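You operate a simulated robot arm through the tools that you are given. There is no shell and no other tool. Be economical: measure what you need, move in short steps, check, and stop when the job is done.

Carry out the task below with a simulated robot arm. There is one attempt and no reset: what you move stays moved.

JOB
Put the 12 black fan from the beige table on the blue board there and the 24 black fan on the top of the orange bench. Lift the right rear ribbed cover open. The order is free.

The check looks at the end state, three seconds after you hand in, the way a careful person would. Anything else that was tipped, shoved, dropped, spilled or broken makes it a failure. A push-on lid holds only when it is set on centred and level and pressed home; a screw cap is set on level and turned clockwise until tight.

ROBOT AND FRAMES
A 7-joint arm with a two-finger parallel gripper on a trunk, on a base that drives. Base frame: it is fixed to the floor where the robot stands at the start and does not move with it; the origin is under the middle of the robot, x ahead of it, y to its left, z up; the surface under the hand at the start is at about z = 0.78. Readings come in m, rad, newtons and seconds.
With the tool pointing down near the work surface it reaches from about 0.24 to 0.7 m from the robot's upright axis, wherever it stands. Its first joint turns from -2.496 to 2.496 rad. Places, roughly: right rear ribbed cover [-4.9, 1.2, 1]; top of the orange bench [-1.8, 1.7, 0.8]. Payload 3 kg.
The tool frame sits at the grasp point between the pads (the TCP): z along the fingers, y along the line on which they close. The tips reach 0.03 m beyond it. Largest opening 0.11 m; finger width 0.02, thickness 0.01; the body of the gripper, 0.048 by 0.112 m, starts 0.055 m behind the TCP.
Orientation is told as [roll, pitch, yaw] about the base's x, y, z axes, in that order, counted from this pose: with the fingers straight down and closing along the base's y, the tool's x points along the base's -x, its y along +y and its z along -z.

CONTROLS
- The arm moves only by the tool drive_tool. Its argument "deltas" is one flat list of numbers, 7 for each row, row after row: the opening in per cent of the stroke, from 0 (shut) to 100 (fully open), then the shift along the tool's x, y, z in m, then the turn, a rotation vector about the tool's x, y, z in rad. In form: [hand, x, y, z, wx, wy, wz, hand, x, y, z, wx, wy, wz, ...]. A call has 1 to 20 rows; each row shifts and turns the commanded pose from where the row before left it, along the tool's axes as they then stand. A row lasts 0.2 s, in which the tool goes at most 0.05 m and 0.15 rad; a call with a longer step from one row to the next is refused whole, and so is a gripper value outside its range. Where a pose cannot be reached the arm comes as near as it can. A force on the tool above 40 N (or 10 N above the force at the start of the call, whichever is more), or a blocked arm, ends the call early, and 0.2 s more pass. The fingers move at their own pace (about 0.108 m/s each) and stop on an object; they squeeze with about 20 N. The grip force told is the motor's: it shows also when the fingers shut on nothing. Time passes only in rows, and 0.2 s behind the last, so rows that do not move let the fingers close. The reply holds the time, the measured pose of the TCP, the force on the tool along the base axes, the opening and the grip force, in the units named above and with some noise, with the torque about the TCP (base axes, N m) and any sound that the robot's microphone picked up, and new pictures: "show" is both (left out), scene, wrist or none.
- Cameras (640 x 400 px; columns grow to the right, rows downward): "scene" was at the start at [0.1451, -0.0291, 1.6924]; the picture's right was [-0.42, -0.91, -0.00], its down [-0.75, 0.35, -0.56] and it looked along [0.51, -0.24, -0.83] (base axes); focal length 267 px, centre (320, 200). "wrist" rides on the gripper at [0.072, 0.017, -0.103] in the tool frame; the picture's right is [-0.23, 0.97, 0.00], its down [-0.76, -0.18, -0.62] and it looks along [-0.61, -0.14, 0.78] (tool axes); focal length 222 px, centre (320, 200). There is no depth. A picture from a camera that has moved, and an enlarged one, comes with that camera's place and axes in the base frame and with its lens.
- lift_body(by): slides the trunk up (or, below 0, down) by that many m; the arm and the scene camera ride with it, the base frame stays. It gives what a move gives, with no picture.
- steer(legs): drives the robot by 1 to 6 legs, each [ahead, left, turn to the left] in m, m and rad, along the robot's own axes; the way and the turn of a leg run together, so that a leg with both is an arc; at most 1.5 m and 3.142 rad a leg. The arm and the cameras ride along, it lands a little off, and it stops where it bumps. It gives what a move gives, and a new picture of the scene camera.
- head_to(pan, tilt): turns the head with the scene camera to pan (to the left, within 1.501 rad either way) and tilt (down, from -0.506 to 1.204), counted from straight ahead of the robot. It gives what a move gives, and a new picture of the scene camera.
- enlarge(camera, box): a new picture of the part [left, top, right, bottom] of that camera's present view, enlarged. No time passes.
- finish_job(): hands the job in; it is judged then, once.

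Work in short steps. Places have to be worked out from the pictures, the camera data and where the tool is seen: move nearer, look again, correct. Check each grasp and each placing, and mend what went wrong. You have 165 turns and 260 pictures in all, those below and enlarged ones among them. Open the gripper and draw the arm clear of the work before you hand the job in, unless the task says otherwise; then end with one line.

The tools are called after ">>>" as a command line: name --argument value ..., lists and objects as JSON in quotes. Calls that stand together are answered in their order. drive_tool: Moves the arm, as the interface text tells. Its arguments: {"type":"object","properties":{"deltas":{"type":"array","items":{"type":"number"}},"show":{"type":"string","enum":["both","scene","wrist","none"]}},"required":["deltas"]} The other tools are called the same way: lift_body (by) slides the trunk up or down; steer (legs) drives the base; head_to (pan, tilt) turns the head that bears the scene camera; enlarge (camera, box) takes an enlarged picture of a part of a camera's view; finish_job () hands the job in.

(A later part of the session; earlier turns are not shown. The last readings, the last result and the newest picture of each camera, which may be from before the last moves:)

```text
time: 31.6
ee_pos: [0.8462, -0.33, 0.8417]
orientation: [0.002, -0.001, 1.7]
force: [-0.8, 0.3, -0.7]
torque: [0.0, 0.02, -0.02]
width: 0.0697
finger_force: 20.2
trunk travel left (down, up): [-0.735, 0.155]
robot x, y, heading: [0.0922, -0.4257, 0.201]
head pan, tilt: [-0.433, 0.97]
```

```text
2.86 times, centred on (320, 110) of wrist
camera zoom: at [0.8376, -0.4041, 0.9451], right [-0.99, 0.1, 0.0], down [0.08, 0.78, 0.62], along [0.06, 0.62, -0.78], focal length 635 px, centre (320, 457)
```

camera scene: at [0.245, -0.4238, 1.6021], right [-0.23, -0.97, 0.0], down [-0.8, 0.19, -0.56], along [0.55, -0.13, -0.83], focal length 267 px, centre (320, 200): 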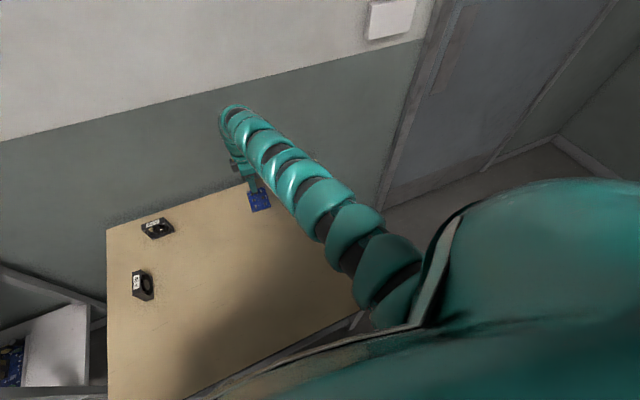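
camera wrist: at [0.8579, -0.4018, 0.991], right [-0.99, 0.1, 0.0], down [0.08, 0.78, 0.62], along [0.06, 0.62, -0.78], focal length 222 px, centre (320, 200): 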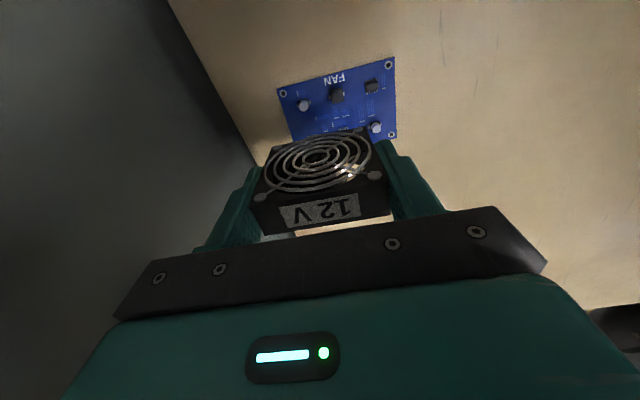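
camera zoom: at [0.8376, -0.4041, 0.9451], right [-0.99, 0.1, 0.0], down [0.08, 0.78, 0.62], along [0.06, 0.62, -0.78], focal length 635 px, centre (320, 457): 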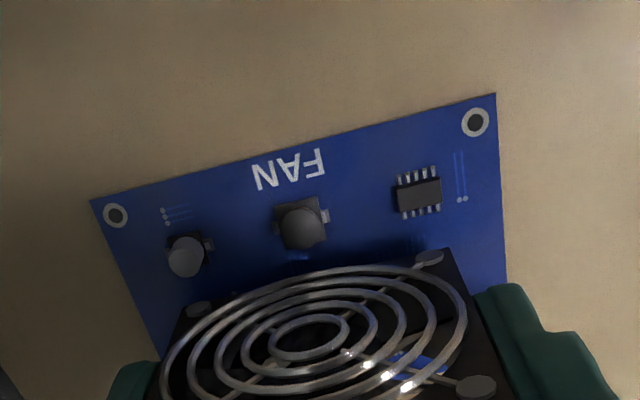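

Margins look fine; I nudge 0.7 mm and lower in small steps until contact.

>>> drive_tool --deltas '[40, 0.0007, 0, 0.003, 0, 0, 0, 40, 0, 0, 0.003, 0, 0, 0, 40, 0, 0, 0.0015, 0, 0, 0, 40, 0, 0, 0, 0, 0, 0]' --show "wrist"

```text
time: 32.6
ee_pos: [0.845, -0.3299, 0.8346]
orientation: [-0.001, 0.0, 1.7]
force: [1.0, -0.7, 5.0]
torque: [-0.07, -0.11, -0.02]
width: 0.0696
finger_force: 19.6
trunk travel left (down, up): [-0.735, 0.155]
robot x, y, heading: [0.0952, -0.4247, 0.199]
head pan, tilt: [-0.433, 0.97]
camera wrist: at [0.8374, -0.4049, 0.9387], right [-0.99, 0.1, 0.0], down [0.08, 0.78, 0.62], along [0.06, 0.62, -0.78], focal length 222 px, centre (320, 200)
```

wrist: 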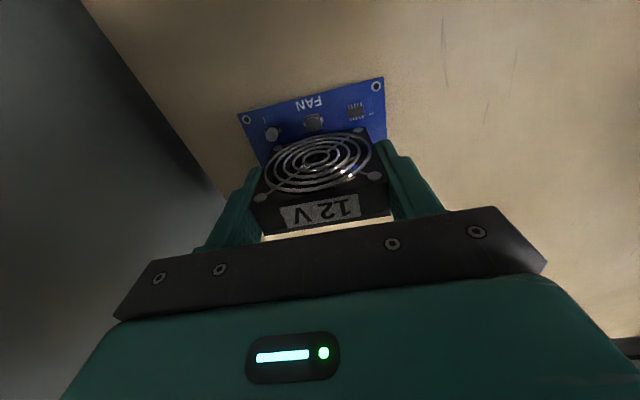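

Contact (5 N) at the expected height. I open the fingers slowly in stages.

>>> drive_tool --deltas '[66, 0, 0, 0, 0, 0, 0, 72, 0, 0, 0, 0, 0, 0, 85, 0, 0, 0, 0, 0, 0, 95, 0, 0, 0, 0, 0, 0]' --show "wrist"

>>> enlarge --camera "wrist" --box '[220, 60, 420, 250]'

```text
time: 33.6
ee_pos: [0.846, -0.3308, 0.8341]
orientation: [0.001, 0.002, 1.701]
force: [-0.5, 0.0, -0.6]
torque: [0.02, 0.02, -0.03]
width: 0.1045
finger_force: 0.0
trunk travel left (down, up): [-0.735, 0.155]
robot x, y, heading: [0.0942, -0.4241, 0.195]
head pan, tilt: [-0.433, 0.97]
camera wrist: at [0.8374, -0.4047, 0.9379], right [-0.99, 0.1, 0.0], down [0.08, 0.78, 0.62], along [0.06, 0.62, -0.78], focal length 222 px, centre (320, 200)
```

wrist: 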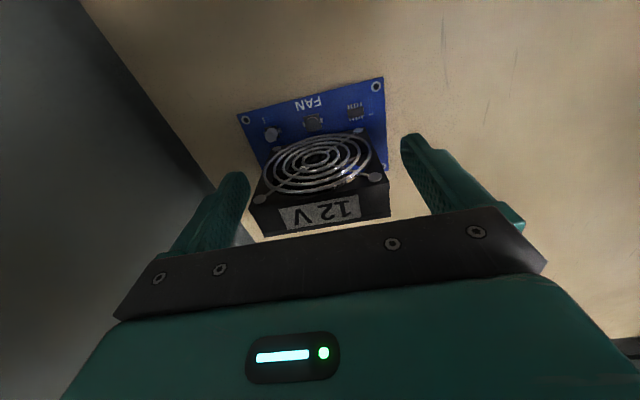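

```text
2.11 times, centred on (320, 155) of wrist
camera zoom: at [0.8374, -0.4047, 0.9379], right [-0.99, 0.1, 0.0], down [0.08, 0.78, 0.62], along [0.06, 0.62, -0.78], focal length 468 px, centre (320, 295)
```

zoom: 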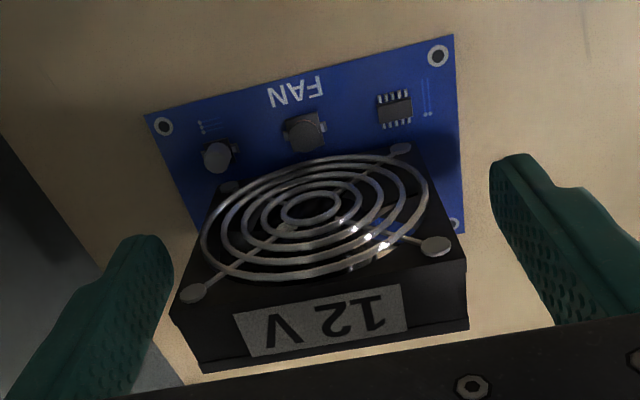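

Fan stands on the board undisturbed. I retreat straight up with the trunk.

>>> lift_body --by 0.13

>>> drive_tool --deltas '[100, 0, 0, 0, 0, 0, 0]'

```text
time: 35.2
ee_pos: [0.8454, -0.3303, 0.9655]
orientation: [0.001, -0.001, 1.7]
force: [-0.1, -0.3, 0.3]
torque: [0.01, 0.0, -0.01]
width: 0.1046
finger_force: 0.1
trunk travel left (down, up): [-0.865, 0.025]
robot x, y, heading: [0.095, -0.4247, 0.202]
head pan, tilt: [-0.433, 0.97]
```

```text
time: 35.6
ee_pos: [0.8453, -0.33, 0.9637]
orientation: [0.003, 0.001, 1.7]
force: [-0.3, 0.0, -0.2]
torque: [-0.02, 0.03, -0.02]
width: 0.1099
finger_force: 0.1
trunk travel left (down, up): [-0.865, 0.025]
robot x, y, heading: [0.0914, -0.4256, 0.198]
head pan, tilt: [-0.433, 0.97]
camera scene: at [0.2422, -0.4243, 1.7324], right [-0.23, -0.97, 0.0], down [-0.8, 0.19, -0.56], along [0.55, -0.13, -0.83], focal length 267 px, centre (320, 200)
camera wrist: at [0.8375, -0.4047, 1.068], right [-0.99, 0.1, 0.0], down [0.08, 0.78, 0.62], along [0.06, 0.62, -0.78], focal length 222 px, centre (320, 200)
```

scene: 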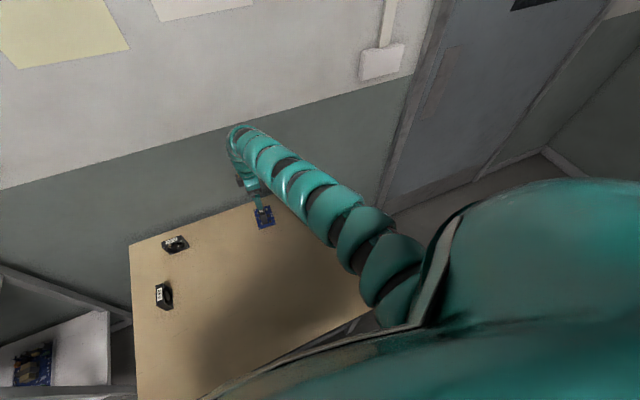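
wrist: 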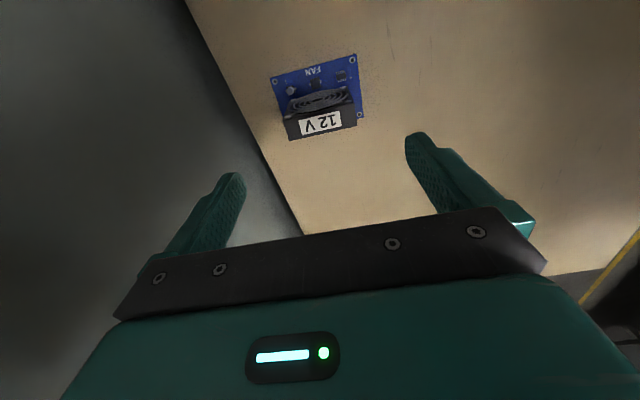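

12 V fan placed. Now the 24 V fan: I enlarge it and unwind the hand.

>>> enlarge --camera "scene" --box '[120, 200, 280, 320]'

>>> drive_tool --deltas '[100, 0, 0.04, 0, 0, 0, 0.13, 100, 0, 0.04, 0, 0, 0, 0.13, 100, 0, 0, 0, 0, 0, 0.13, 100, 0, 0, 0, 0, 0, 0.13, 100, 0, 0, 0, 0, 0, 0.13, 100, 0, 0, 0, 0, 0, 0.13, 100, 0, 0, 0, 0, 0, 0.13, 100, 0, 0, 0, 0, 0, 0.13, 100, 0, 0, 0, 0, 0, 0.13, 100, 0, 0, 0, 0, 0, 0.13, 100, 0, 0, 0, 0, 0, 0.13]' --show "wrist"

```text
3.33 times, centred on (200, 260) of scene
camera zoom: at [0.2422, -0.4243, 1.7324], right [-0.23, -0.97, 0.0], down [-0.8, 0.19, -0.56], along [0.55, -0.13, -0.83], focal length 890 px, centre (720, 0)
```

zoom: 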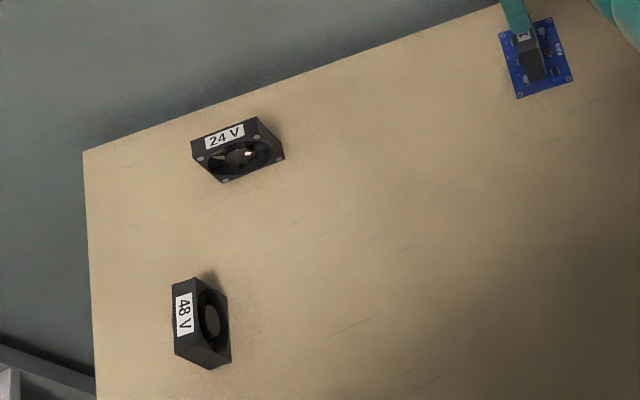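

```text
time: 38.0
ee_pos: [0.7665, -0.3358, 0.9635]
orientation: [0.001, -0.001, 0.266]
force: [0.5, -1.1, -1.1]
torque: [0.0, 0.01, -0.02]
width: 0.1103
finger_force: 0.1
trunk travel left (down, up): [-0.865, 0.025]
robot x, y, heading: [0.0918, -0.4247, 0.197]
head pan, tilt: [-0.433, 0.97]
camera wrist: at [0.691, -0.3386, 1.0685], right [-0.04, 1.0, 0.0], down [0.78, 0.03, 0.62], along [0.62, 0.02, -0.78], focal length 222 px, centre (320, 200)
```

wrist: 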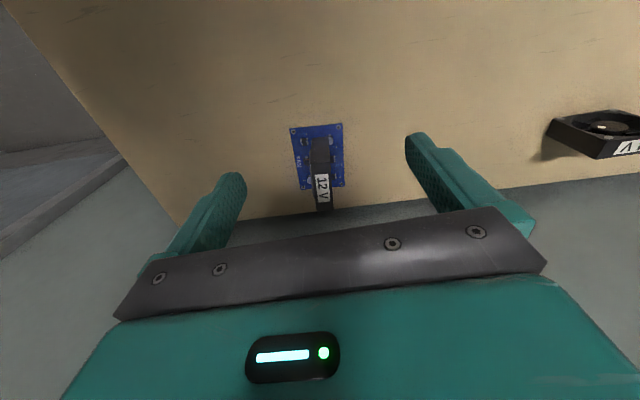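

24 V fan is near (0.78,0.0). I strafe the base left ~0.28 m; the hand is well above the fans.

>>> steer --legs '[[-0.02, 0.28, 0]]'

>>> drive_tool --deltas '[100, 0, 0, 0, 0, 0, 0]' --show "wrist"

```text
time: 40.0
ee_pos: [0.6888, -0.0604, 0.9643]
orientation: [0.0, 0.003, 0.277]
force: [0.8, 0.3, -0.4]
torque: [-0.04, -0.02, 0.03]
width: 0.1099
finger_force: 0.0
trunk travel left (down, up): [-0.865, 0.025]
robot x, y, heading: [0.0171, -0.1594, 0.208]
head pan, tilt: [-0.433, 0.97]
camera scene: at [0.1666, -0.1533, 1.7325], right [-0.22, -0.97, 0.0], down [-0.8, 0.18, -0.57], along [0.55, -0.13, -0.82], focal length 267 px, centre (320, 200)
```

scene: 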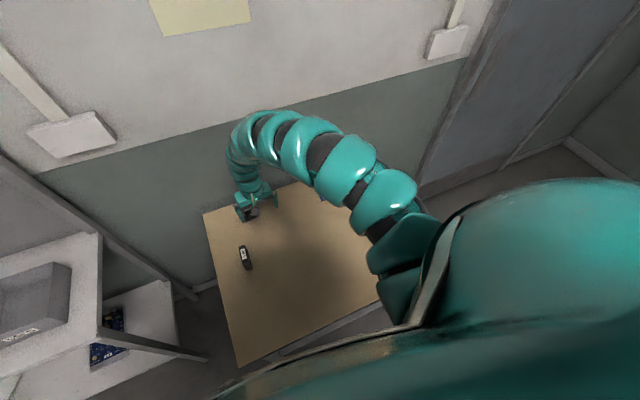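

```text
time: 40.4
ee_pos: [0.6904, -0.0618, 0.9648]
orientation: [0.002, 0.002, 0.277]
force: [0.4, -0.3, -0.3]
torque: [-0.02, 0.0, 0.01]
width: 0.1099
finger_force: 0.0
trunk travel left (down, up): [-0.865, 0.025]
robot x, y, heading: [0.0175, -0.1548, 0.203]
head pan, tilt: [-0.433, 0.97]
camera wrist: at [0.6148, -0.0655, 1.0684], right [-0.05, 1.0, 0.0], down [0.78, 0.04, 0.62], along [0.62, 0.03, -0.78], focal length 222 px, centre (320, 200)
```

wrist: 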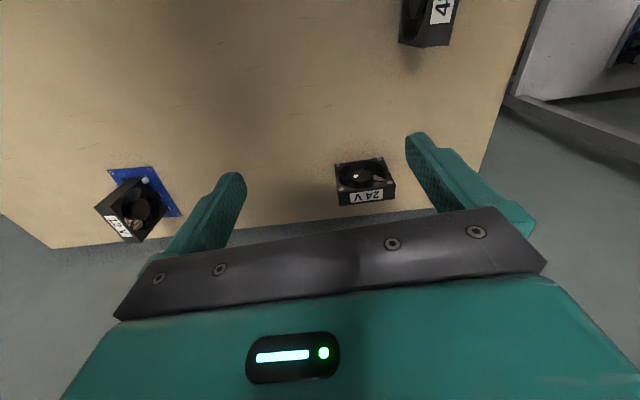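

>>> enlarge --camera "wrist" --box '[310, 140, 420, 220]'

```text
5.00 times, centred on (365, 180) of wrist
camera zoom: at [0.6148, -0.0655, 1.0684], right [-0.05, 1.0, 0.0], down [0.78, 0.04, 0.62], along [0.62, 0.03, -0.78], focal length 1111 px, centre (95, 300)
```

zoom: 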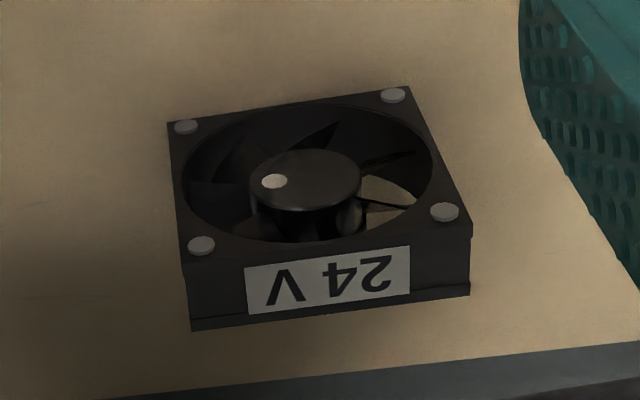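

24 V centre at (0.782,0.000), yaw 0.206, thickness 23 mm. I nudge the base forward 2 cm and work the trunk down with the hand kept high.

>>> steer --legs '[[0.018, 0, 0]]'

>>> lift_body --by -0.06

>>> drive_tool --deltas '[100, 0, 0, -0.03, 0, 0, 0.071, 100, 0, 0, -0.03, 0, 0, 0]' --show "none"

>>> lift_body --by -0.05

```text
time: 41.1
ee_pos: [0.7074, -0.0588, 0.9653]
orientation: [0.0, 0.001, 0.279]
force: [0.0, 1.0, 0.2]
torque: [-0.03, 0.01, -0.02]
width: 0.1103
finger_force: 0.1
trunk travel left (down, up): [-0.865, 0.025]
robot x, y, heading: [0.0389, -0.1513, 0.209]
head pan, tilt: [-0.433, 0.97]
camera scene: at [0.1849, -0.1507, 1.7324], right [-0.22, -0.97, 0.0], down [-0.8, 0.19, -0.56], along [0.55, -0.13, -0.83], focal length 267 px, centre (320, 200)
```

scene: 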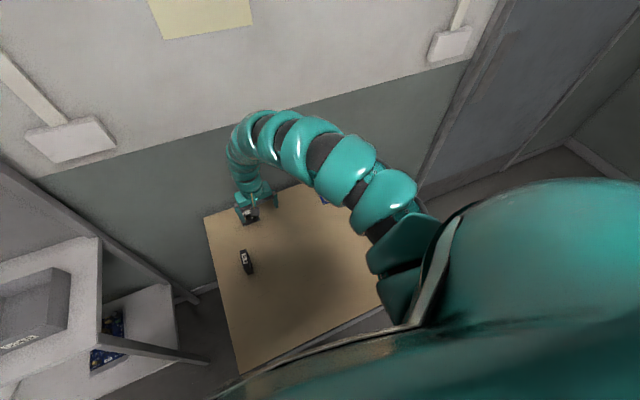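

```text
time: 42.1
ee_pos: [0.7074, -0.058, 0.9044]
orientation: [0.0, 0.002, 0.277]
force: [0.3, 0.0, 0.6]
torque: [0.0, 0.0, 0.01]
width: 0.1102
finger_force: 0.1
trunk travel left (down, up): [-0.805, 0.085]
robot x, y, heading: [0.0375, -0.1552, 0.205]
head pan, tilt: [-0.433, 0.97]
```

```text
time: 42.7
ee_pos: [0.7094, -0.0573, 0.9609]
orientation: [0.001, 0.001, 0.205]
force: [0.0, 0.1, -0.2]
torque: [0.02, 0.0, 0.01]
width: 0.1101
finger_force: 0.1
out of reach, approached as far as the arm can: row 2
trunk travel left (down, up): [-0.805, 0.085]
robot x, y, heading: [0.0349, -0.1524, 0.207]
head pan, tilt: [-0.433, 0.97]
```

```text
time: 43.7
ee_pos: [0.7091, -0.055, 0.91]
orientation: [0.001, 0.002, 0.206]
force: [0.8, -0.4, -0.1]
torque: [0.06, 0.0, -0.02]
width: 0.1101
finger_force: 0.0
trunk travel left (down, up): [-0.755, 0.135]
robot x, y, heading: [0.0356, -0.1517, 0.202]
head pan, tilt: [-0.433, 0.97]
```

Move above the fan at (0.782, 0.000).

>>> drive_tool --deltas '[100, -0.0276, 0.0131, 0, 0, 0, 0, 100, -0.0276, 0.0131, 0, 0, 0, 0, 100, -0.0276, 0.0132, 0, 0, 0, 0, 100, 0, 0, 0, 0, 0, 0]' --show "wrist"

>>> enlarge --camera "wrist" --box '[220, 60, 440, 220]'

```text
time: 44.7
ee_pos: [0.7823, -0.0038, 0.9094]
orientation: [-0.001, 0.0, 0.206]
force: [0.2, -1.0, -0.1]
torque: [0.04, 0.0, -0.02]
width: 0.11
finger_force: 0.0
trunk travel left (down, up): [-0.755, 0.135]
robot x, y, heading: [0.0338, -0.1556, 0.203]
head pan, tilt: [-0.433, 0.97]
camera wrist: at [0.7073, -0.0014, 1.0132], right [0.02, 1.0, 0.0], down [0.78, -0.02, 0.62], along [0.62, -0.01, -0.78], focal length 222 px, centre (320, 200)
```

wrist: 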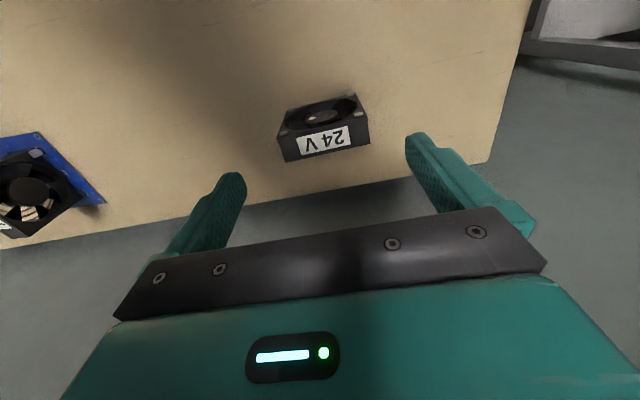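

```text
2.50 times, centred on (330, 140) of wrist
camera zoom: at [0.7073, -0.0014, 1.0132], right [0.02, 1.0, 0.0], down [0.78, -0.02, 0.62], along [0.62, -0.01, -0.78], focal length 555 px, centre (295, 350)
```

zoom: 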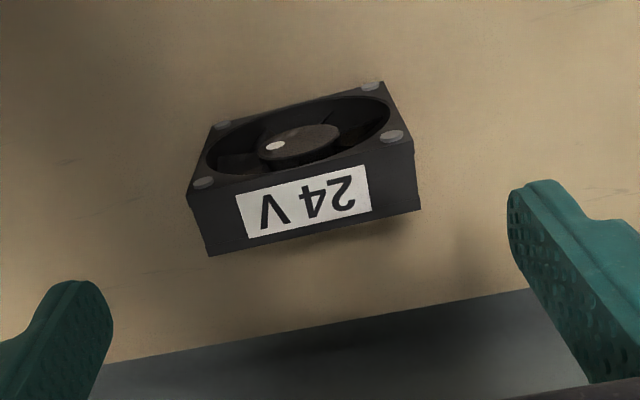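

Offset only (1,4) mm. I correct, descend and grip.

>>> drive_tool --deltas '[100, 0.0013, 0.0037, 0.01, 0, 0, 0, 100, 0, 0, 0.03, 0, 0, 0, 100, 0, 0, 0.038, 0, 0, 0, 100, 0, 0, 0, 0, 0, 0, 40, 0, 0, 0, 0, 0, 0, 40, 0, 0, 0, 0, 0, 0, 40, 0, 0, 0, 0, 0, 0]' --show "wrist"

```text
time: 46.3
ee_pos: [0.7629, -0.0071, 0.8381]
orientation: [-0.001, 0.001, 0.205]
force: [-0.1, 0.0, 1.0]
torque: [0.01, 0.03, -0.01]
width: 0.0697
finger_force: 20.3
out of reach, approached as far as the arm can: row 2
trunk travel left (down, up): [-0.755, 0.135]
robot x, y, heading: [0.0353, -0.1495, 0.203]
head pan, tilt: [-0.433, 0.97]
camera wrist: at [0.6873, -0.0056, 0.943], right [0.02, 1.0, 0.0], down [0.78, -0.02, 0.62], along [0.62, -0.01, -0.78], focal length 222 px, centre (320, 200)
```

wrist: 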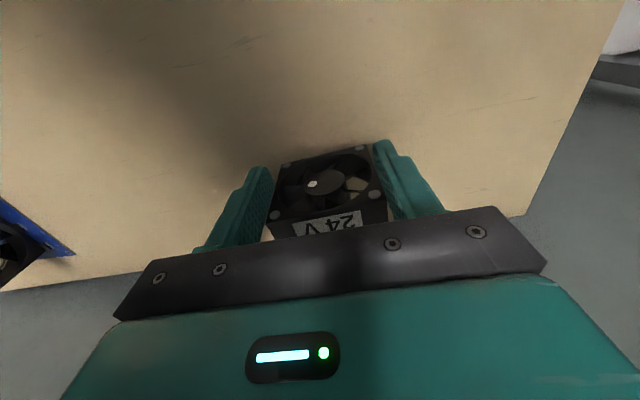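

The arm fell short by 2 cm while descending (reach limit), so the grip is only at the fan's front edge. I open, go back up, re-centre, and will instead descend with the trunk.

>>> drive_tool --deltas '[70, 0, 0, 0, 0, 0, 0, 100, 0, 0, 0, 0, 0, 0, 100, 0, 0, 0, 0, 0, 0, 100, 0, 0, -0.03, 0, 0, 0, 100, 0, 0, -0.045, 0, 0, 0, 100, 0, 0, 0, 0, 0, 0]' --show "wrist"

>>> enlarge --camera "wrist" --box '[220, 60, 440, 220]'

```text
time: 47.7
ee_pos: [0.7645, -0.0071, 0.916]
orientation: [-0.001, 0.001, 0.203]
force: [-0.1, 0.5, 0.0]
torque: [-0.01, 0.04, 0.01]
width: 0.1103
finger_force: 0.1
trunk travel left (down, up): [-0.755, 0.135]
robot x, y, heading: [0.0328, -0.1515, 0.2]
head pan, tilt: [-0.433, 0.97]
camera wrist: at [0.6896, -0.0052, 1.0185], right [0.02, 1.0, 0.0], down [0.78, -0.02, 0.62], along [0.62, -0.01, -0.78], focal length 222 px, centre (320, 200)
```

wrist: 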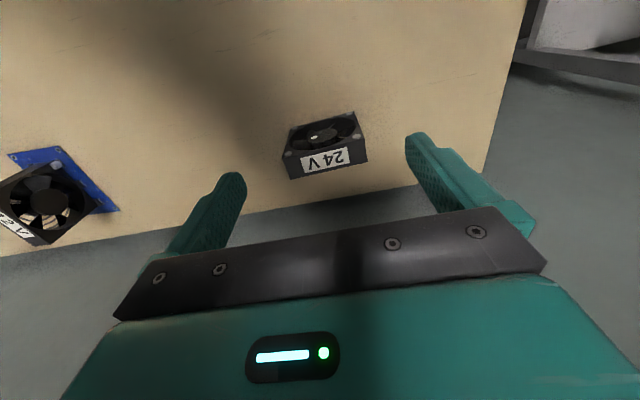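

```text
2.50 times, centred on (330, 140) of wrist
camera zoom: at [0.6896, -0.0052, 1.0185], right [0.02, 1.0, 0.0], down [0.78, -0.02, 0.62], along [0.62, -0.01, -0.78], focal length 555 px, centre (295, 350)
```

zoom: 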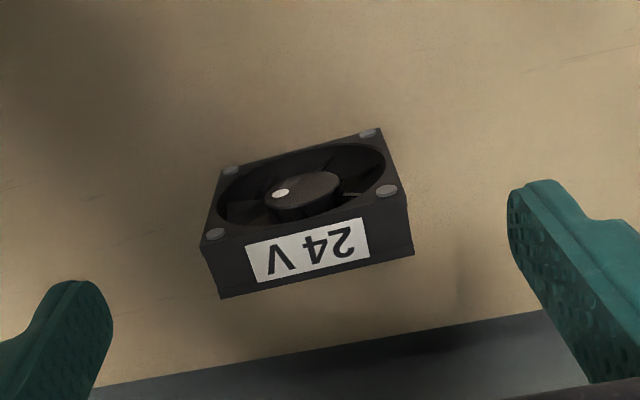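

Fan centre is at tool (-0.018, 0.000). I move forward there at this height.

>>> drive_tool --deltas '[100, -0.0183, 0.0003, 0, 0, 0, 0, 100, 0, 0, 0, 0, 0, 0]' --show "none"

>>> lift_body --by -0.045

>>> enlarge --camera "wrist" --box '[220, 60, 440, 220]'

```text
time: 48.3
ee_pos: [0.7832, -0.0025, 0.9141]
orientation: [0.0, 0.002, 0.207]
force: [-0.7, -0.5, -0.5]
torque: [-0.03, 0.0, -0.02]
width: 0.1097
finger_force: 0.0
trunk travel left (down, up): [-0.755, 0.135]
robot x, y, heading: [0.0354, -0.1494, 0.208]
head pan, tilt: [-0.433, 0.97]
```

```text
time: 49.1
ee_pos: [0.7823, -0.0027, 0.8703]
orientation: [0.0, 0.001, 0.205]
force: [0.4, -0.4, -0.1]
torque: [0.04, 0.02, 0.01]
width: 0.11
finger_force: 0.2
trunk travel left (down, up): [-0.71, 0.18]
robot x, y, heading: [0.0365, -0.1471, 0.204]
head pan, tilt: [-0.433, 0.97]
```

```text
2.50 times, centred on (330, 140) of wrist
camera zoom: at [0.7073, -0.0003, 0.9739], right [0.02, 1.0, 0.0], down [0.78, -0.02, 0.62], along [0.62, -0.01, -0.78], focal length 555 px, centre (295, 350)
```

zoom: 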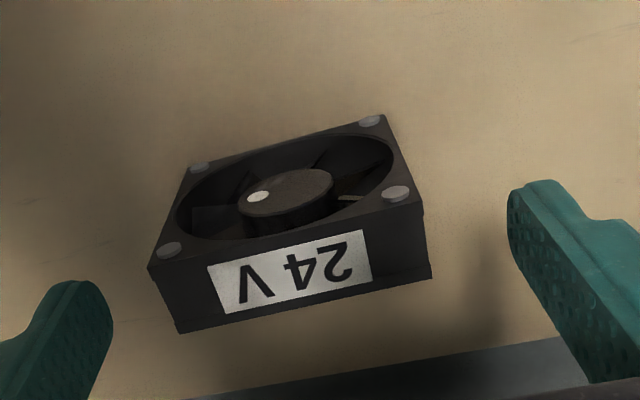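

Centred between the fingers. I lower the trunk the remaining 0.039 and grip.

>>> lift_body --by -0.039

>>> drive_tool --deltas '[100, 0, 0, 0, 0, 0, 0, 40, 0, 0, 0, 0, 0, 0, 40, 0, 0, 0, 0, 0, 0, 40, 0, 0, 0, 0, 0, 0]' --show "wrist"

```text
time: 50.0
ee_pos: [0.7821, -0.0015, 0.8306]
orientation: [0.003, 0.002, 0.207]
force: [0.2, -0.9, 0.5]
torque: [0.02, -0.01, 0.03]
width: 0.1097
finger_force: 0.1
trunk travel left (down, up): [-0.671, 0.219]
robot x, y, heading: [0.0364, -0.1522, 0.212]
head pan, tilt: [-0.433, 0.97]
```

```text
time: 51.0
ee_pos: [0.7821, -0.0022, 0.8302]
orientation: [0.001, 0.001, 0.208]
force: [0.5, 0.9, 1.1]
torque: [-0.03, -0.01, 0.03]
width: 0.07
finger_force: 20.2
trunk travel left (down, up): [-0.671, 0.219]
robot x, y, heading: [0.0364, -0.1554, 0.21]
head pan, tilt: [-0.433, 0.97]
camera wrist: at [0.7073, -0.0003, 0.9348], right [0.02, 1.0, 0.0], down [0.78, -0.02, 0.62], along [0.62, -0.01, -0.78], focal length 222 px, centre (320, 200)
```

wrist: 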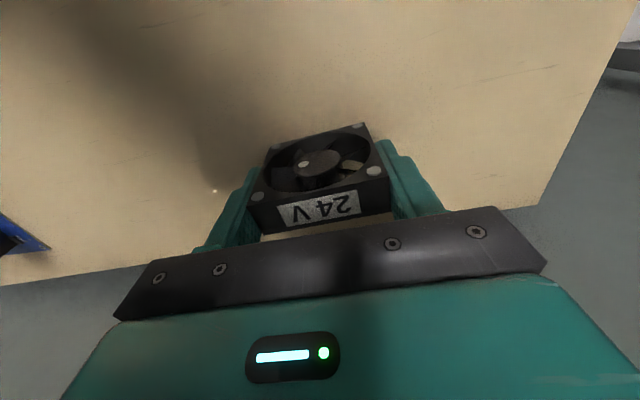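

Solid grip. I raise the trunk fully and back off from the table, then look around.

>>> lift_body --by 0.2

>>> steer --legs '[[-0.6, 0, 0]]'

>>> head_to --pan 1.4 --tilt 0.5

```text
time: 53.1
ee_pos: [0.7821, -0.0023, 1.0306]
orientation: [0.001, 0.001, 0.207]
force: [-1.0, 0.4, -1.8]
torque: [0.0, 0.01, 0.04]
width: 0.0696
finger_force: 20.0
trunk travel left (down, up): [-0.871, 0.019]
robot x, y, heading: [0.0338, -0.1529, 0.203]
head pan, tilt: [-0.433, 0.97]
```

```text
time: 56.5
ee_pos: [0.2036, -0.124, 1.0315]
orientation: [0.003, 0.002, 0.201]
force: [0.9, 1.0, -1.0]
torque: [-0.03, 0.0, 0.0]
width: 0.0698
finger_force: 19.9
trunk travel left (down, up): [-0.871, 0.019]
robot x, y, heading: [-0.5429, -0.2725, 0.203]
head pan, tilt: [-0.433, 0.97]
camera scene: at [-0.3967, -0.2714, 1.7385], right [-0.23, -0.97, 0.0], down [-0.8, 0.19, -0.57], along [0.55, -0.13, -0.82], focal length 267 px, centre (320, 200)
```

scene: 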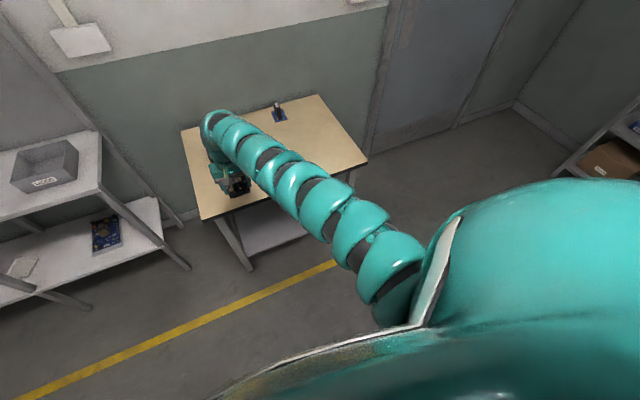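

```text
time: 58.3
ee_pos: [0.2033, -0.125, 1.0314]
orientation: [0.001, 0.002, 0.201]
force: [0.0, -0.7, -0.7]
torque: [-0.01, 0.02, 0.0]
width: 0.0697
finger_force: 20.1
trunk travel left (down, up): [-0.871, 0.019]
robot x, y, heading: [-0.5438, -0.269, 0.196]
head pan, tilt: [1.4, 0.499]
camera scene: at [-0.4682, -0.1639, 1.7774], right [1.0, 0.03, 0.0], down [0.01, -0.48, -0.88], along [-0.03, 0.88, -0.48], focal length 267 px, centre (320, 200)
```

scene: 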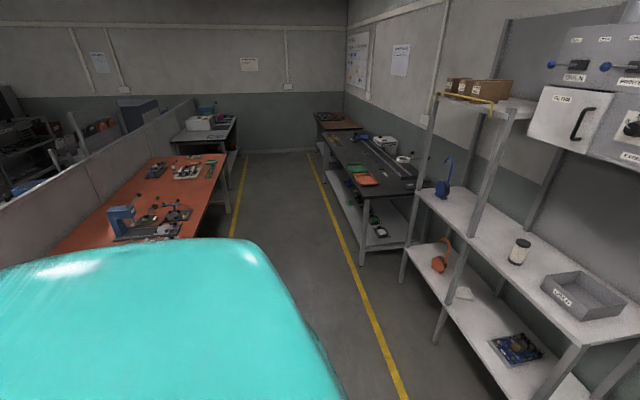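

The room is rotated ~0.2 rad; the orange bench lies left across the aisle. I turn left 90° (arm then points down the aisle) and look at the bench.

>>> steer --legs '[[0, 0, 1.57]]'

>>> head_to --pan 0.7 --tilt 0.6

```text
time: 62.6
ee_pos: [-0.6986, 0.4749, 1.0311]
orientation: [0.002, 0.002, 1.78]
force: [0.9, -0.3, -1.2]
torque: [-0.01, -0.02, 0.0]
width: 0.0698
finger_force: 20.0
trunk travel left (down, up): [-0.871, 0.019]
robot x, y, heading: [-0.5429, -0.2733, 1.78]
head pan, tilt: [1.4, 0.499]
camera scene: at [-0.6522, -0.1955, 1.7774], right [-0.04, 1.0, 0.0], down [0.48, 0.02, -0.88], along [-0.88, -0.03, -0.48], focal length 267 px, centre (320, 200)
```

scene: 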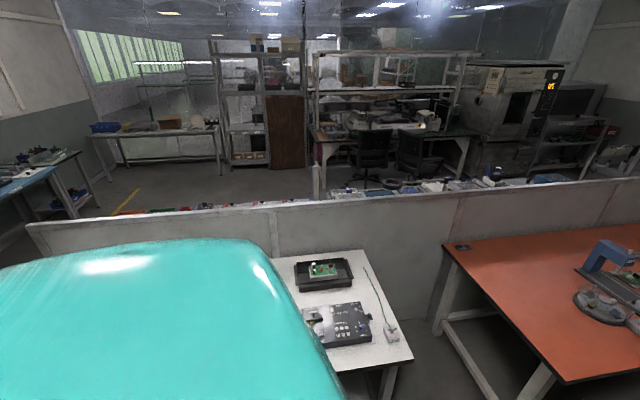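

```text
time: 63.6
ee_pos: [-0.6966, 0.4739, 1.0304]
orientation: [0.001, 0.003, 1.779]
force: [0.1, -0.3, -1.7]
torque: [-0.02, -0.03, -0.01]
width: 0.0695
finger_force: 19.9
trunk travel left (down, up): [-0.871, 0.019]
robot x, y, heading: [-0.544, -0.2715, 1.781]
head pan, tilt: [0.7, 0.6]
camera scene: at [-0.6309, -0.1378, 1.7683], right [0.61, 0.79, 0.0], down [0.45, -0.35, -0.83], along [-0.65, 0.51, -0.56], focal length 267 px, centre (320, 200)
```

scene: 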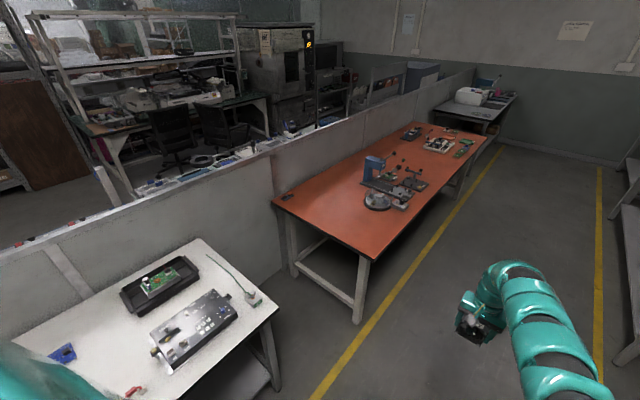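

Bench clear area near its close corner: target about (-1.43,0.74). To avoid sweeping over the jig, I first strafe right 0.3 m, drive 1.16 m ahead, then turn left to face the bench.

>>> steer --legs '[[0, -0.3, 0], [1.16, 0, 0], [0, 0, 1.57]]'

>>> head_to --pan 0.0 --tilt 0.7

```text
time: 75.0
ee_pos: [-1.2448, 0.7601, 1.0314]
orientation: [0.002, 0.001, -2.916]
force: [0.9, -0.1, -1.8]
torque: [0.0, 0.0, 0.0]
width: 0.0701
finger_force: 20.1
trunk travel left (down, up): [-0.871, 0.019]
robot x, y, heading: [-0.4969, 0.9268, -2.913]
head pan, tilt: [0.7, 0.6]
camera scene: at [-0.6321, 0.8383, 1.7683], right [-0.8, 0.6, 0.0], down [0.34, 0.45, -0.82], along [-0.5, -0.66, -0.57], focal length 267 px, centre (320, 200)
```

scene: 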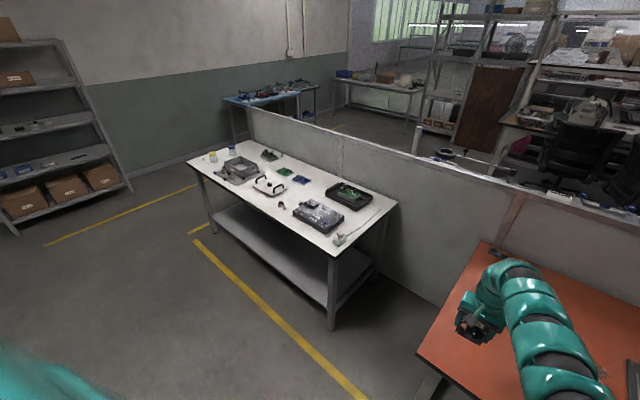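

```text
time: 76.1
ee_pos: [-1.2441, 0.7611, 1.0312]
orientation: [0.001, 0.001, -2.915]
force: [0.3, 0.1, -0.8]
torque: [0.02, 0.0, 0.01]
width: 0.0697
finger_force: 19.5
trunk travel left (down, up): [-0.871, 0.019]
robot x, y, heading: [-0.4974, 0.9273, -2.913]
head pan, tilt: [0.0, 0.7]
camera scene: at [-0.6617, 0.89, 1.7597], right [-0.23, 0.97, 0.0], down [0.63, 0.15, -0.76], along [-0.75, -0.17, -0.64], focal length 267 px, centre (320, 200)
```

scene: 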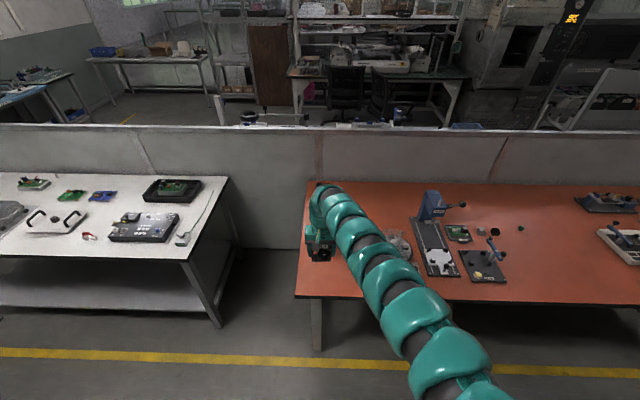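

Hand is just over the bench edge. I drive 0.14 m ahead and 0.09 right to place it at about (-1.40,0.82), then lower the trunk 0.11.

>>> steer --legs '[[0.14, -0.09, 0]]'

>>> lift_body --by -0.11

>>> drive_tool --deltas '[40, 0, 0, 0, 0, 0, 0]'

```text
time: 77.5
ee_pos: [-1.4032, 0.82, 1.0291]
orientation: [0.001, 0.004, -2.917]
force: [-1.0, 0.5, -0.8]
torque: [-0.02, -0.01, 0.0]
width: 0.07
finger_force: 20.2
trunk travel left (down, up): [-0.871, 0.019]
robot x, y, heading: [-0.6564, 0.984, -2.918]
head pan, tilt: [0.0, 0.7]
camera scene: at [-0.8209, 0.9478, 1.7595], right [-0.22, 0.98, 0.0], down [0.63, 0.14, -0.76], along [-0.75, -0.17, -0.65], focal length 267 px, centre (320, 200)
```

scene: 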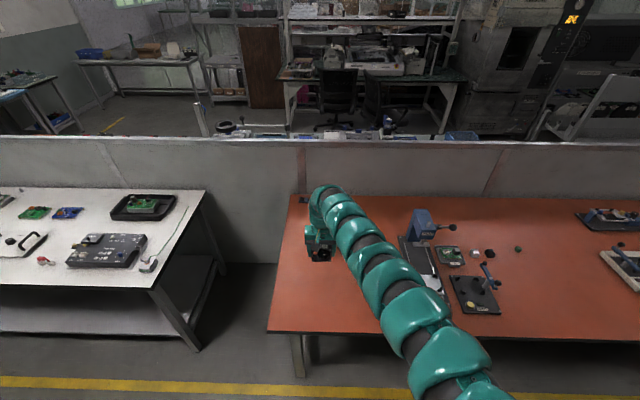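

```text
time: 79.0
ee_pos: [-1.4018, 0.8201, 0.9209]
orientation: [0.001, 0.004, -2.918]
force: [-0.1, -0.2, -0.3]
torque: [-0.01, 0.0, 0.04]
width: 0.0696
finger_force: 19.9
trunk travel left (down, up): [-0.761, 0.129]
robot x, y, heading: [-0.6571, 0.9833, -2.919]
head pan, tilt: [0.0, 0.7]
```

```text
time: 79.3
ee_pos: [-1.402, 0.8182, 0.9211]
orientation: [0.003, 0.004, -2.918]
force: [-0.5, -0.4, -0.4]
torque: [-0.03, -0.01, -0.02]
width: 0.0695
finger_force: 20.1
trunk travel left (down, up): [-0.761, 0.129]
robot x, y, heading: [-0.6574, 0.979, -2.921]
head pan, tilt: [0.0, 0.7]
camera scene: at [-0.8193, 0.9472, 1.6497], right [-0.22, 0.98, 0.0], down [0.63, 0.14, -0.76], along [-0.75, -0.17, -0.64], focal length 267 px, centre (320, 200)
camera wrist: at [-1.3285, 0.8187, 1.0246], right [-0.01, -1.0, 0.0], down [-0.78, 0.0, 0.62], along [-0.62, 0.0, -0.78], focal length 222 px, centre (320, 200)
```

scene: 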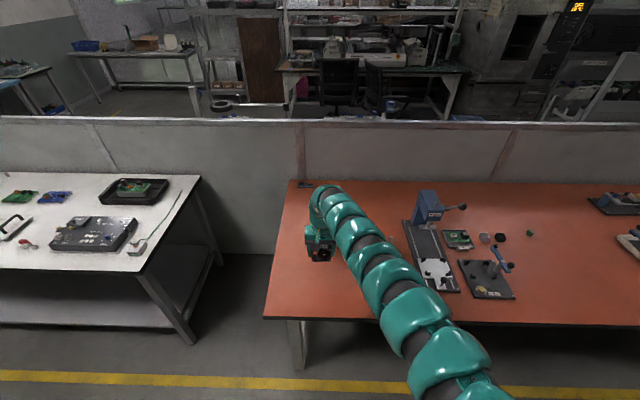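
wrist: 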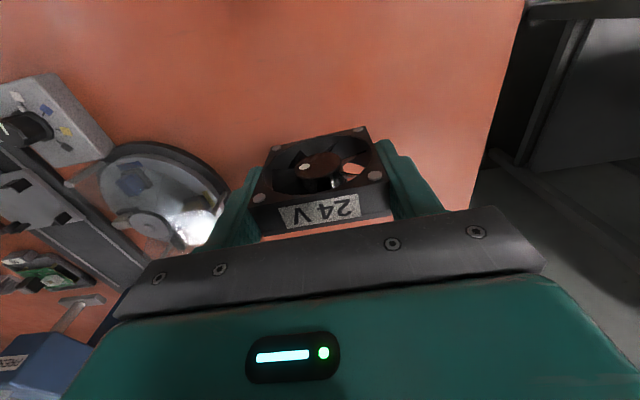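

Bench spot is clear; a disc lies ~6 cm beyond the left finger. I shift 2.5 cm away from it and 4 cm in, and lower another 0.045 by trunk.

>>> drive_tool --deltas '[40, 0.02, 0.0125, 0, 0, 0, 0, 40, 0.02, 0.0125, 0, 0, 0, 0, 40, 0, 0, 0, 0, 0, 0]' --show "none"

>>> lift_body --by -0.045

>>> enlarge --camera "wrist" --box '[150, 80, 550, 280]'

```text
time: 80.2
ee_pos: [-1.3577, 0.8048, 0.9204]
orientation: [0.002, 0.003, -2.917]
force: [-0.1, -0.4, -0.3]
torque: [0.01, 0.0, 0.04]
width: 0.07
finger_force: 19.6
trunk travel left (down, up): [-0.761, 0.129]
robot x, y, heading: [-0.6581, 0.9832, -2.916]
head pan, tilt: [0.0, 0.7]
```

```text
time: 81.0
ee_pos: [-1.3572, 0.8051, 0.8745]
orientation: [0.003, 0.003, -2.918]
force: [0.5, -1.2, -1.7]
torque: [0.0, 0.01, 0.03]
width: 0.0699
finger_force: 19.9
trunk travel left (down, up): [-0.716, 0.174]
robot x, y, heading: [-0.6559, 0.9831, -2.914]
head pan, tilt: [0.0, 0.7]
```

```text
1.60 times, centred on (350, 180) of wrist
camera zoom: at [-1.2842, 0.8042, 0.9796], right [-0.01, -1.0, 0.0], down [-0.78, 0.0, 0.62], along [-0.62, 0.0, -0.78], focal length 355 px, centre (272, 232)
```

zoom: 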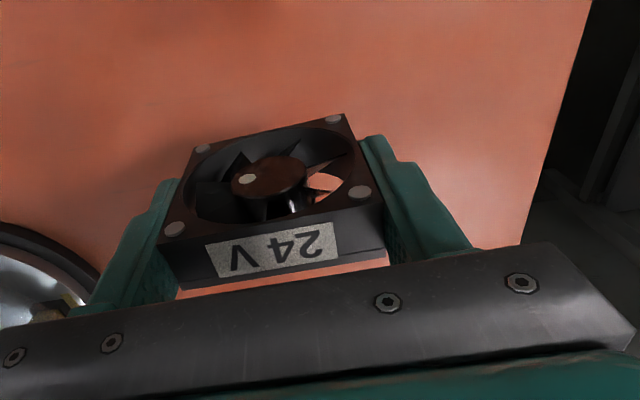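

Clear. I step down toward z≈0.854.

>>> drive_tool --deltas '[40, 0, 0, 0.005, 0, 0, 0, 40, 0, 0, 0.005, 0, 0, 0, 40, 0, 0, 0.005, 0, 0, 0, 40, 0, 0, 0.004, 0, 0, 0, 40, 0, 0, 0, 0, 0, 0]' --show "none"

```text
time: 82.2
ee_pos: [-1.3569, 0.8048, 0.8562]
orientation: [0.002, 0.001, -2.918]
force: [-0.1, 0.4, -1.0]
torque: [0.02, -0.02, -0.03]
width: 0.0698
finger_force: 20.2
trunk travel left (down, up): [-0.716, 0.174]
robot x, y, heading: [-0.6555, 0.9829, -2.918]
head pan, tilt: [0.0, 0.7]
```

No contact yet; continue in 2 mm steps.

>>> drive_tool --deltas '[40, 0, 0, 0.002, 0, 0, 0, 40, 0, 0, 0.002, 0, 0, 0, 40, 0, 0, 0.002, 0, 0, 0, 40, 0, 0, 0, 0, 0, 0]' --show "none"

```text
time: 83.2
ee_pos: [-1.3576, 0.8042, 0.8511]
orientation: [0.002, 0.002, -2.918]
force: [-0.2, 0.8, -0.4]
torque: [-0.01, 0.01, 0.02]
width: 0.0695
finger_force: 20.2
trunk travel left (down, up): [-0.716, 0.174]
robot x, y, heading: [-0.6581, 0.9815, -2.92]
head pan, tilt: [0.0, 0.7]
```

>>> drive_tool --deltas '[40, 0, 0, 0.002, 0, 0, 0, 40, 0, 0, 0.002, 0, 0, 0, 40, 0, 0, 0, 0, 0, 0]' --show "wrist"

```text
time: 84.0
ee_pos: [-1.3568, 0.8042, 0.845]
orientation: [0.001, 0.003, -2.917]
force: [-0.4, 0.5, -1.9]
torque: [0.03, 0.01, 0.01]
width: 0.0695
finger_force: 20.4
trunk travel left (down, up): [-0.716, 0.174]
robot x, y, heading: [-0.6588, 0.9797, -2.918]
head pan, tilt: [0.0, 0.7]
camera wrist: at [-1.2838, 0.8036, 0.9498], right [-0.01, -1.0, 0.0], down [-0.78, 0.0, 0.62], along [-0.62, 0.0, -0.78], focal length 222 px, centre (320, 200)
```

wrist: 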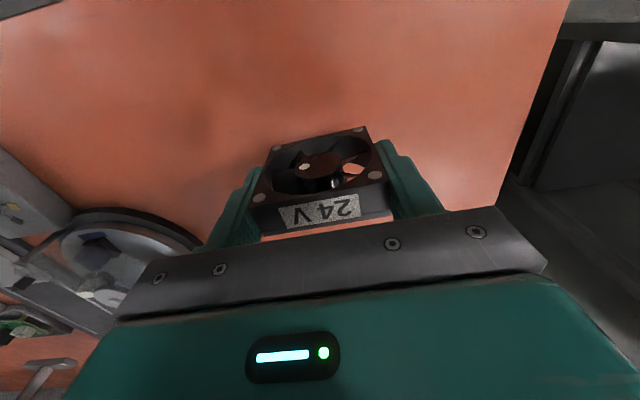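

Still free; continue down.

>>> drive_tool --deltas '[40, 0, 0, 0.002, 0, 0, 0, 40, 0, 0, 0.002, 0, 0, 0, 40, 0, 0, 0.002, 0, 0, 0, 40, 0, 0, 0, 0, 0, 0]' --show "none"

>>> drive_tool --deltas '[40, 0, 0, 0.002, 0, 0, 0, 40, 0, 0, 0.0015, 0, 0, 0, 40, 0, 0, 0, 0, 0, 0]' --show "none"

```text
time: 85.0
ee_pos: [-1.3582, 0.8039, 0.8411]
orientation: [-0.001, 0.003, -2.918]
force: [-0.2, 0.2, -0.9]
torque: [-0.02, 0.0, 0.03]
width: 0.0696
finger_force: 20.1
trunk travel left (down, up): [-0.716, 0.174]
robot x, y, heading: [-0.6563, 0.9833, -2.916]
head pan, tilt: [0.0, 0.7]
```

```text
time: 85.8
ee_pos: [-1.3571, 0.804, 0.8374]
orientation: [0.002, 0.001, -2.92]
force: [-0.1, 0.8, -1.0]
torque: [-0.01, -0.02, -0.01]
width: 0.0697
finger_force: 20.3
trunk travel left (down, up): [-0.716, 0.174]
robot x, y, heading: [-0.6599, 0.9822, -2.917]
head pan, tilt: [0.0, 0.7]
```

>>> drive_tool --deltas '[40, 0, 0, 0.002, 0, 0, 0, 40, 0, 0, 0.002, 0, 0, 0, 40, 0, 0, 0, 0, 0, 0]' --show "none"

>>> drive_tool --deltas '[40, 0, 0, 0.002, 0, 0, 0, 40, 0, 0, 0.001, 0, 0, 0, 40, 0, 0, 0, 0, 0, 0]' --show "wrist"

```text
time: 86.6
ee_pos: [-1.3558, 0.8044, 0.8322]
orientation: [0.002, 0.004, -2.918]
force: [0.5, 0.4, -1.6]
torque: [-0.03, -0.02, 0.02]
width: 0.0698
finger_force: 19.9
trunk travel left (down, up): [-0.716, 0.174]
robot x, y, heading: [-0.661, 0.9804, -2.919]
head pan, tilt: [0.0, 0.7]
```

```text
time: 87.4
ee_pos: [-1.3575, 0.8049, 0.8296]
orientation: [0.003, 0.001, -2.918]
force: [0.3, 0.7, -0.1]
torque: [0.0, 0.0, 0.01]
width: 0.0697
finger_force: 20.1
trunk travel left (down, up): [-0.716, 0.174]
robot x, y, heading: [-0.6573, 0.9815, -2.92]
head pan, tilt: [0.0, 0.7]
camera wrist: at [-1.2844, 0.8042, 0.9331], right [-0.01, -1.0, 0.0], down [-0.78, 0.0, 0.62], along [-0.62, 0.0, -0.78], focal length 222 px, centre (320, 200)
```

wrist: 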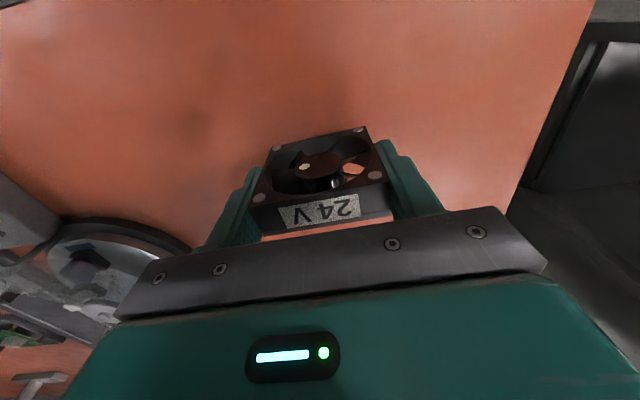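

No contact yet; parallax of the bench edge suggests a top near z≈0.76. Continue in 2 mm steps.

>>> drive_tool --deltas '[40, 0, 0, 0.002, 0, 0, 0, 40, 0, 0, 0.002, 0, 0, 0, 40, 0, 0, 0.002, 0, 0, 0, 40, 0, 0, 0, 0, 0, 0]' --show "none"

>>> drive_tool --deltas '[40, 0, 0, 0.002, 0, 0, 0, 40, 0, 0, 0.002, 0, 0, 0, 40, 0, 0, 0, 0, 0, 0]' --show "none"

>>> drive_tool --deltas '[40, 0, 0, 0.002, 0, 0, 0, 40, 0, 0, 0.001, 0, 0, 0, 40, 0, 0, 0, 0, 0, 0]' --show "none"

```text
time: 88.4
ee_pos: [-1.3577, 0.8046, 0.8247]
orientation: [0.001, 0.002, -2.919]
force: [0.2, -0.5, -0.4]
torque: [0.01, 0.0, 0.03]
width: 0.0696
finger_force: 20.4
trunk travel left (down, up): [-0.716, 0.174]
robot x, y, heading: [-0.658, 0.9825, -2.917]
head pan, tilt: [0.0, 0.7]
```

```text
time: 89.2
ee_pos: [-1.3584, 0.8046, 0.8199]
orientation: [0.002, 0.002, -2.919]
force: [0.4, -0.2, -2.1]
torque: [-0.01, -0.02, -0.03]
width: 0.0696
finger_force: 20.2
trunk travel left (down, up): [-0.716, 0.174]
robot x, y, heading: [-0.6605, 0.9841, -2.919]
head pan, tilt: [0.0, 0.7]
```

```text
time: 90.0
ee_pos: [-1.3568, 0.8045, 0.8177]
orientation: [0.002, 0.002, -2.919]
force: [0.0, -0.1, -1.0]
torque: [-0.01, 0.02, 0.04]
width: 0.0695
finger_force: 20.0
trunk travel left (down, up): [-0.716, 0.174]
robot x, y, heading: [-0.6601, 0.9814, -2.919]
head pan, tilt: [0.0, 0.7]
```

>>> drive_tool --deltas '[40, 0, 0, 0.002, 0, 0, 0, 40, 0, 0, 0.002, 0, 0, 0, 40, 0, 0, 0, 0, 0, 0]' --show "none"

>>> drive_tool --deltas '[40, 0, 0, 0.002, 0, 0, 0, 40, 0, 0, 0.001, 0, 0, 0, 40, 0, 0, 0, 0, 0, 0]' --show "wrist"

```text
time: 90.8
ee_pos: [-1.3579, 0.8039, 0.8137]
orientation: [0.002, 0.001, -2.92]
force: [-0.3, 0.1, -1.4]
torque: [0.0, 0.0, -0.02]
width: 0.0696
finger_force: 20.0
trunk travel left (down, up): [-0.716, 0.174]
robot x, y, heading: [-0.6582, 0.9828, -2.92]
head pan, tilt: [0.0, 0.7]
```

```text
time: 91.6
ee_pos: [-1.3576, 0.8048, 0.8116]
orientation: [0.0, -0.001, -2.918]
force: [0.5, 0.3, 11.7]
torque: [0.2, -0.03, 0.04]
width: 0.0697
finger_force: 20.1
trunk travel left (down, up): [-0.716, 0.174]
robot x, y, heading: [-0.6547, 0.984, -2.923]
head pan, tilt: [0.0, 0.7]
camera wrist: at [-1.2836, 0.8043, 0.9147], right [-0.01, -1.0, 0.0], down [-0.78, 0.01, 0.62], along [-0.62, 0.0, -0.78], focal length 222 px, centre (320, 200)
```

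wrist: 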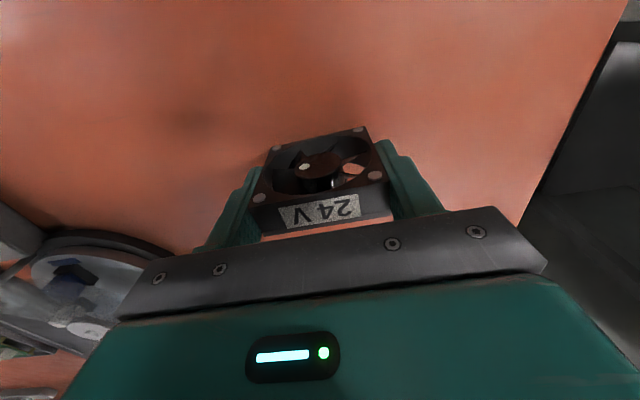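

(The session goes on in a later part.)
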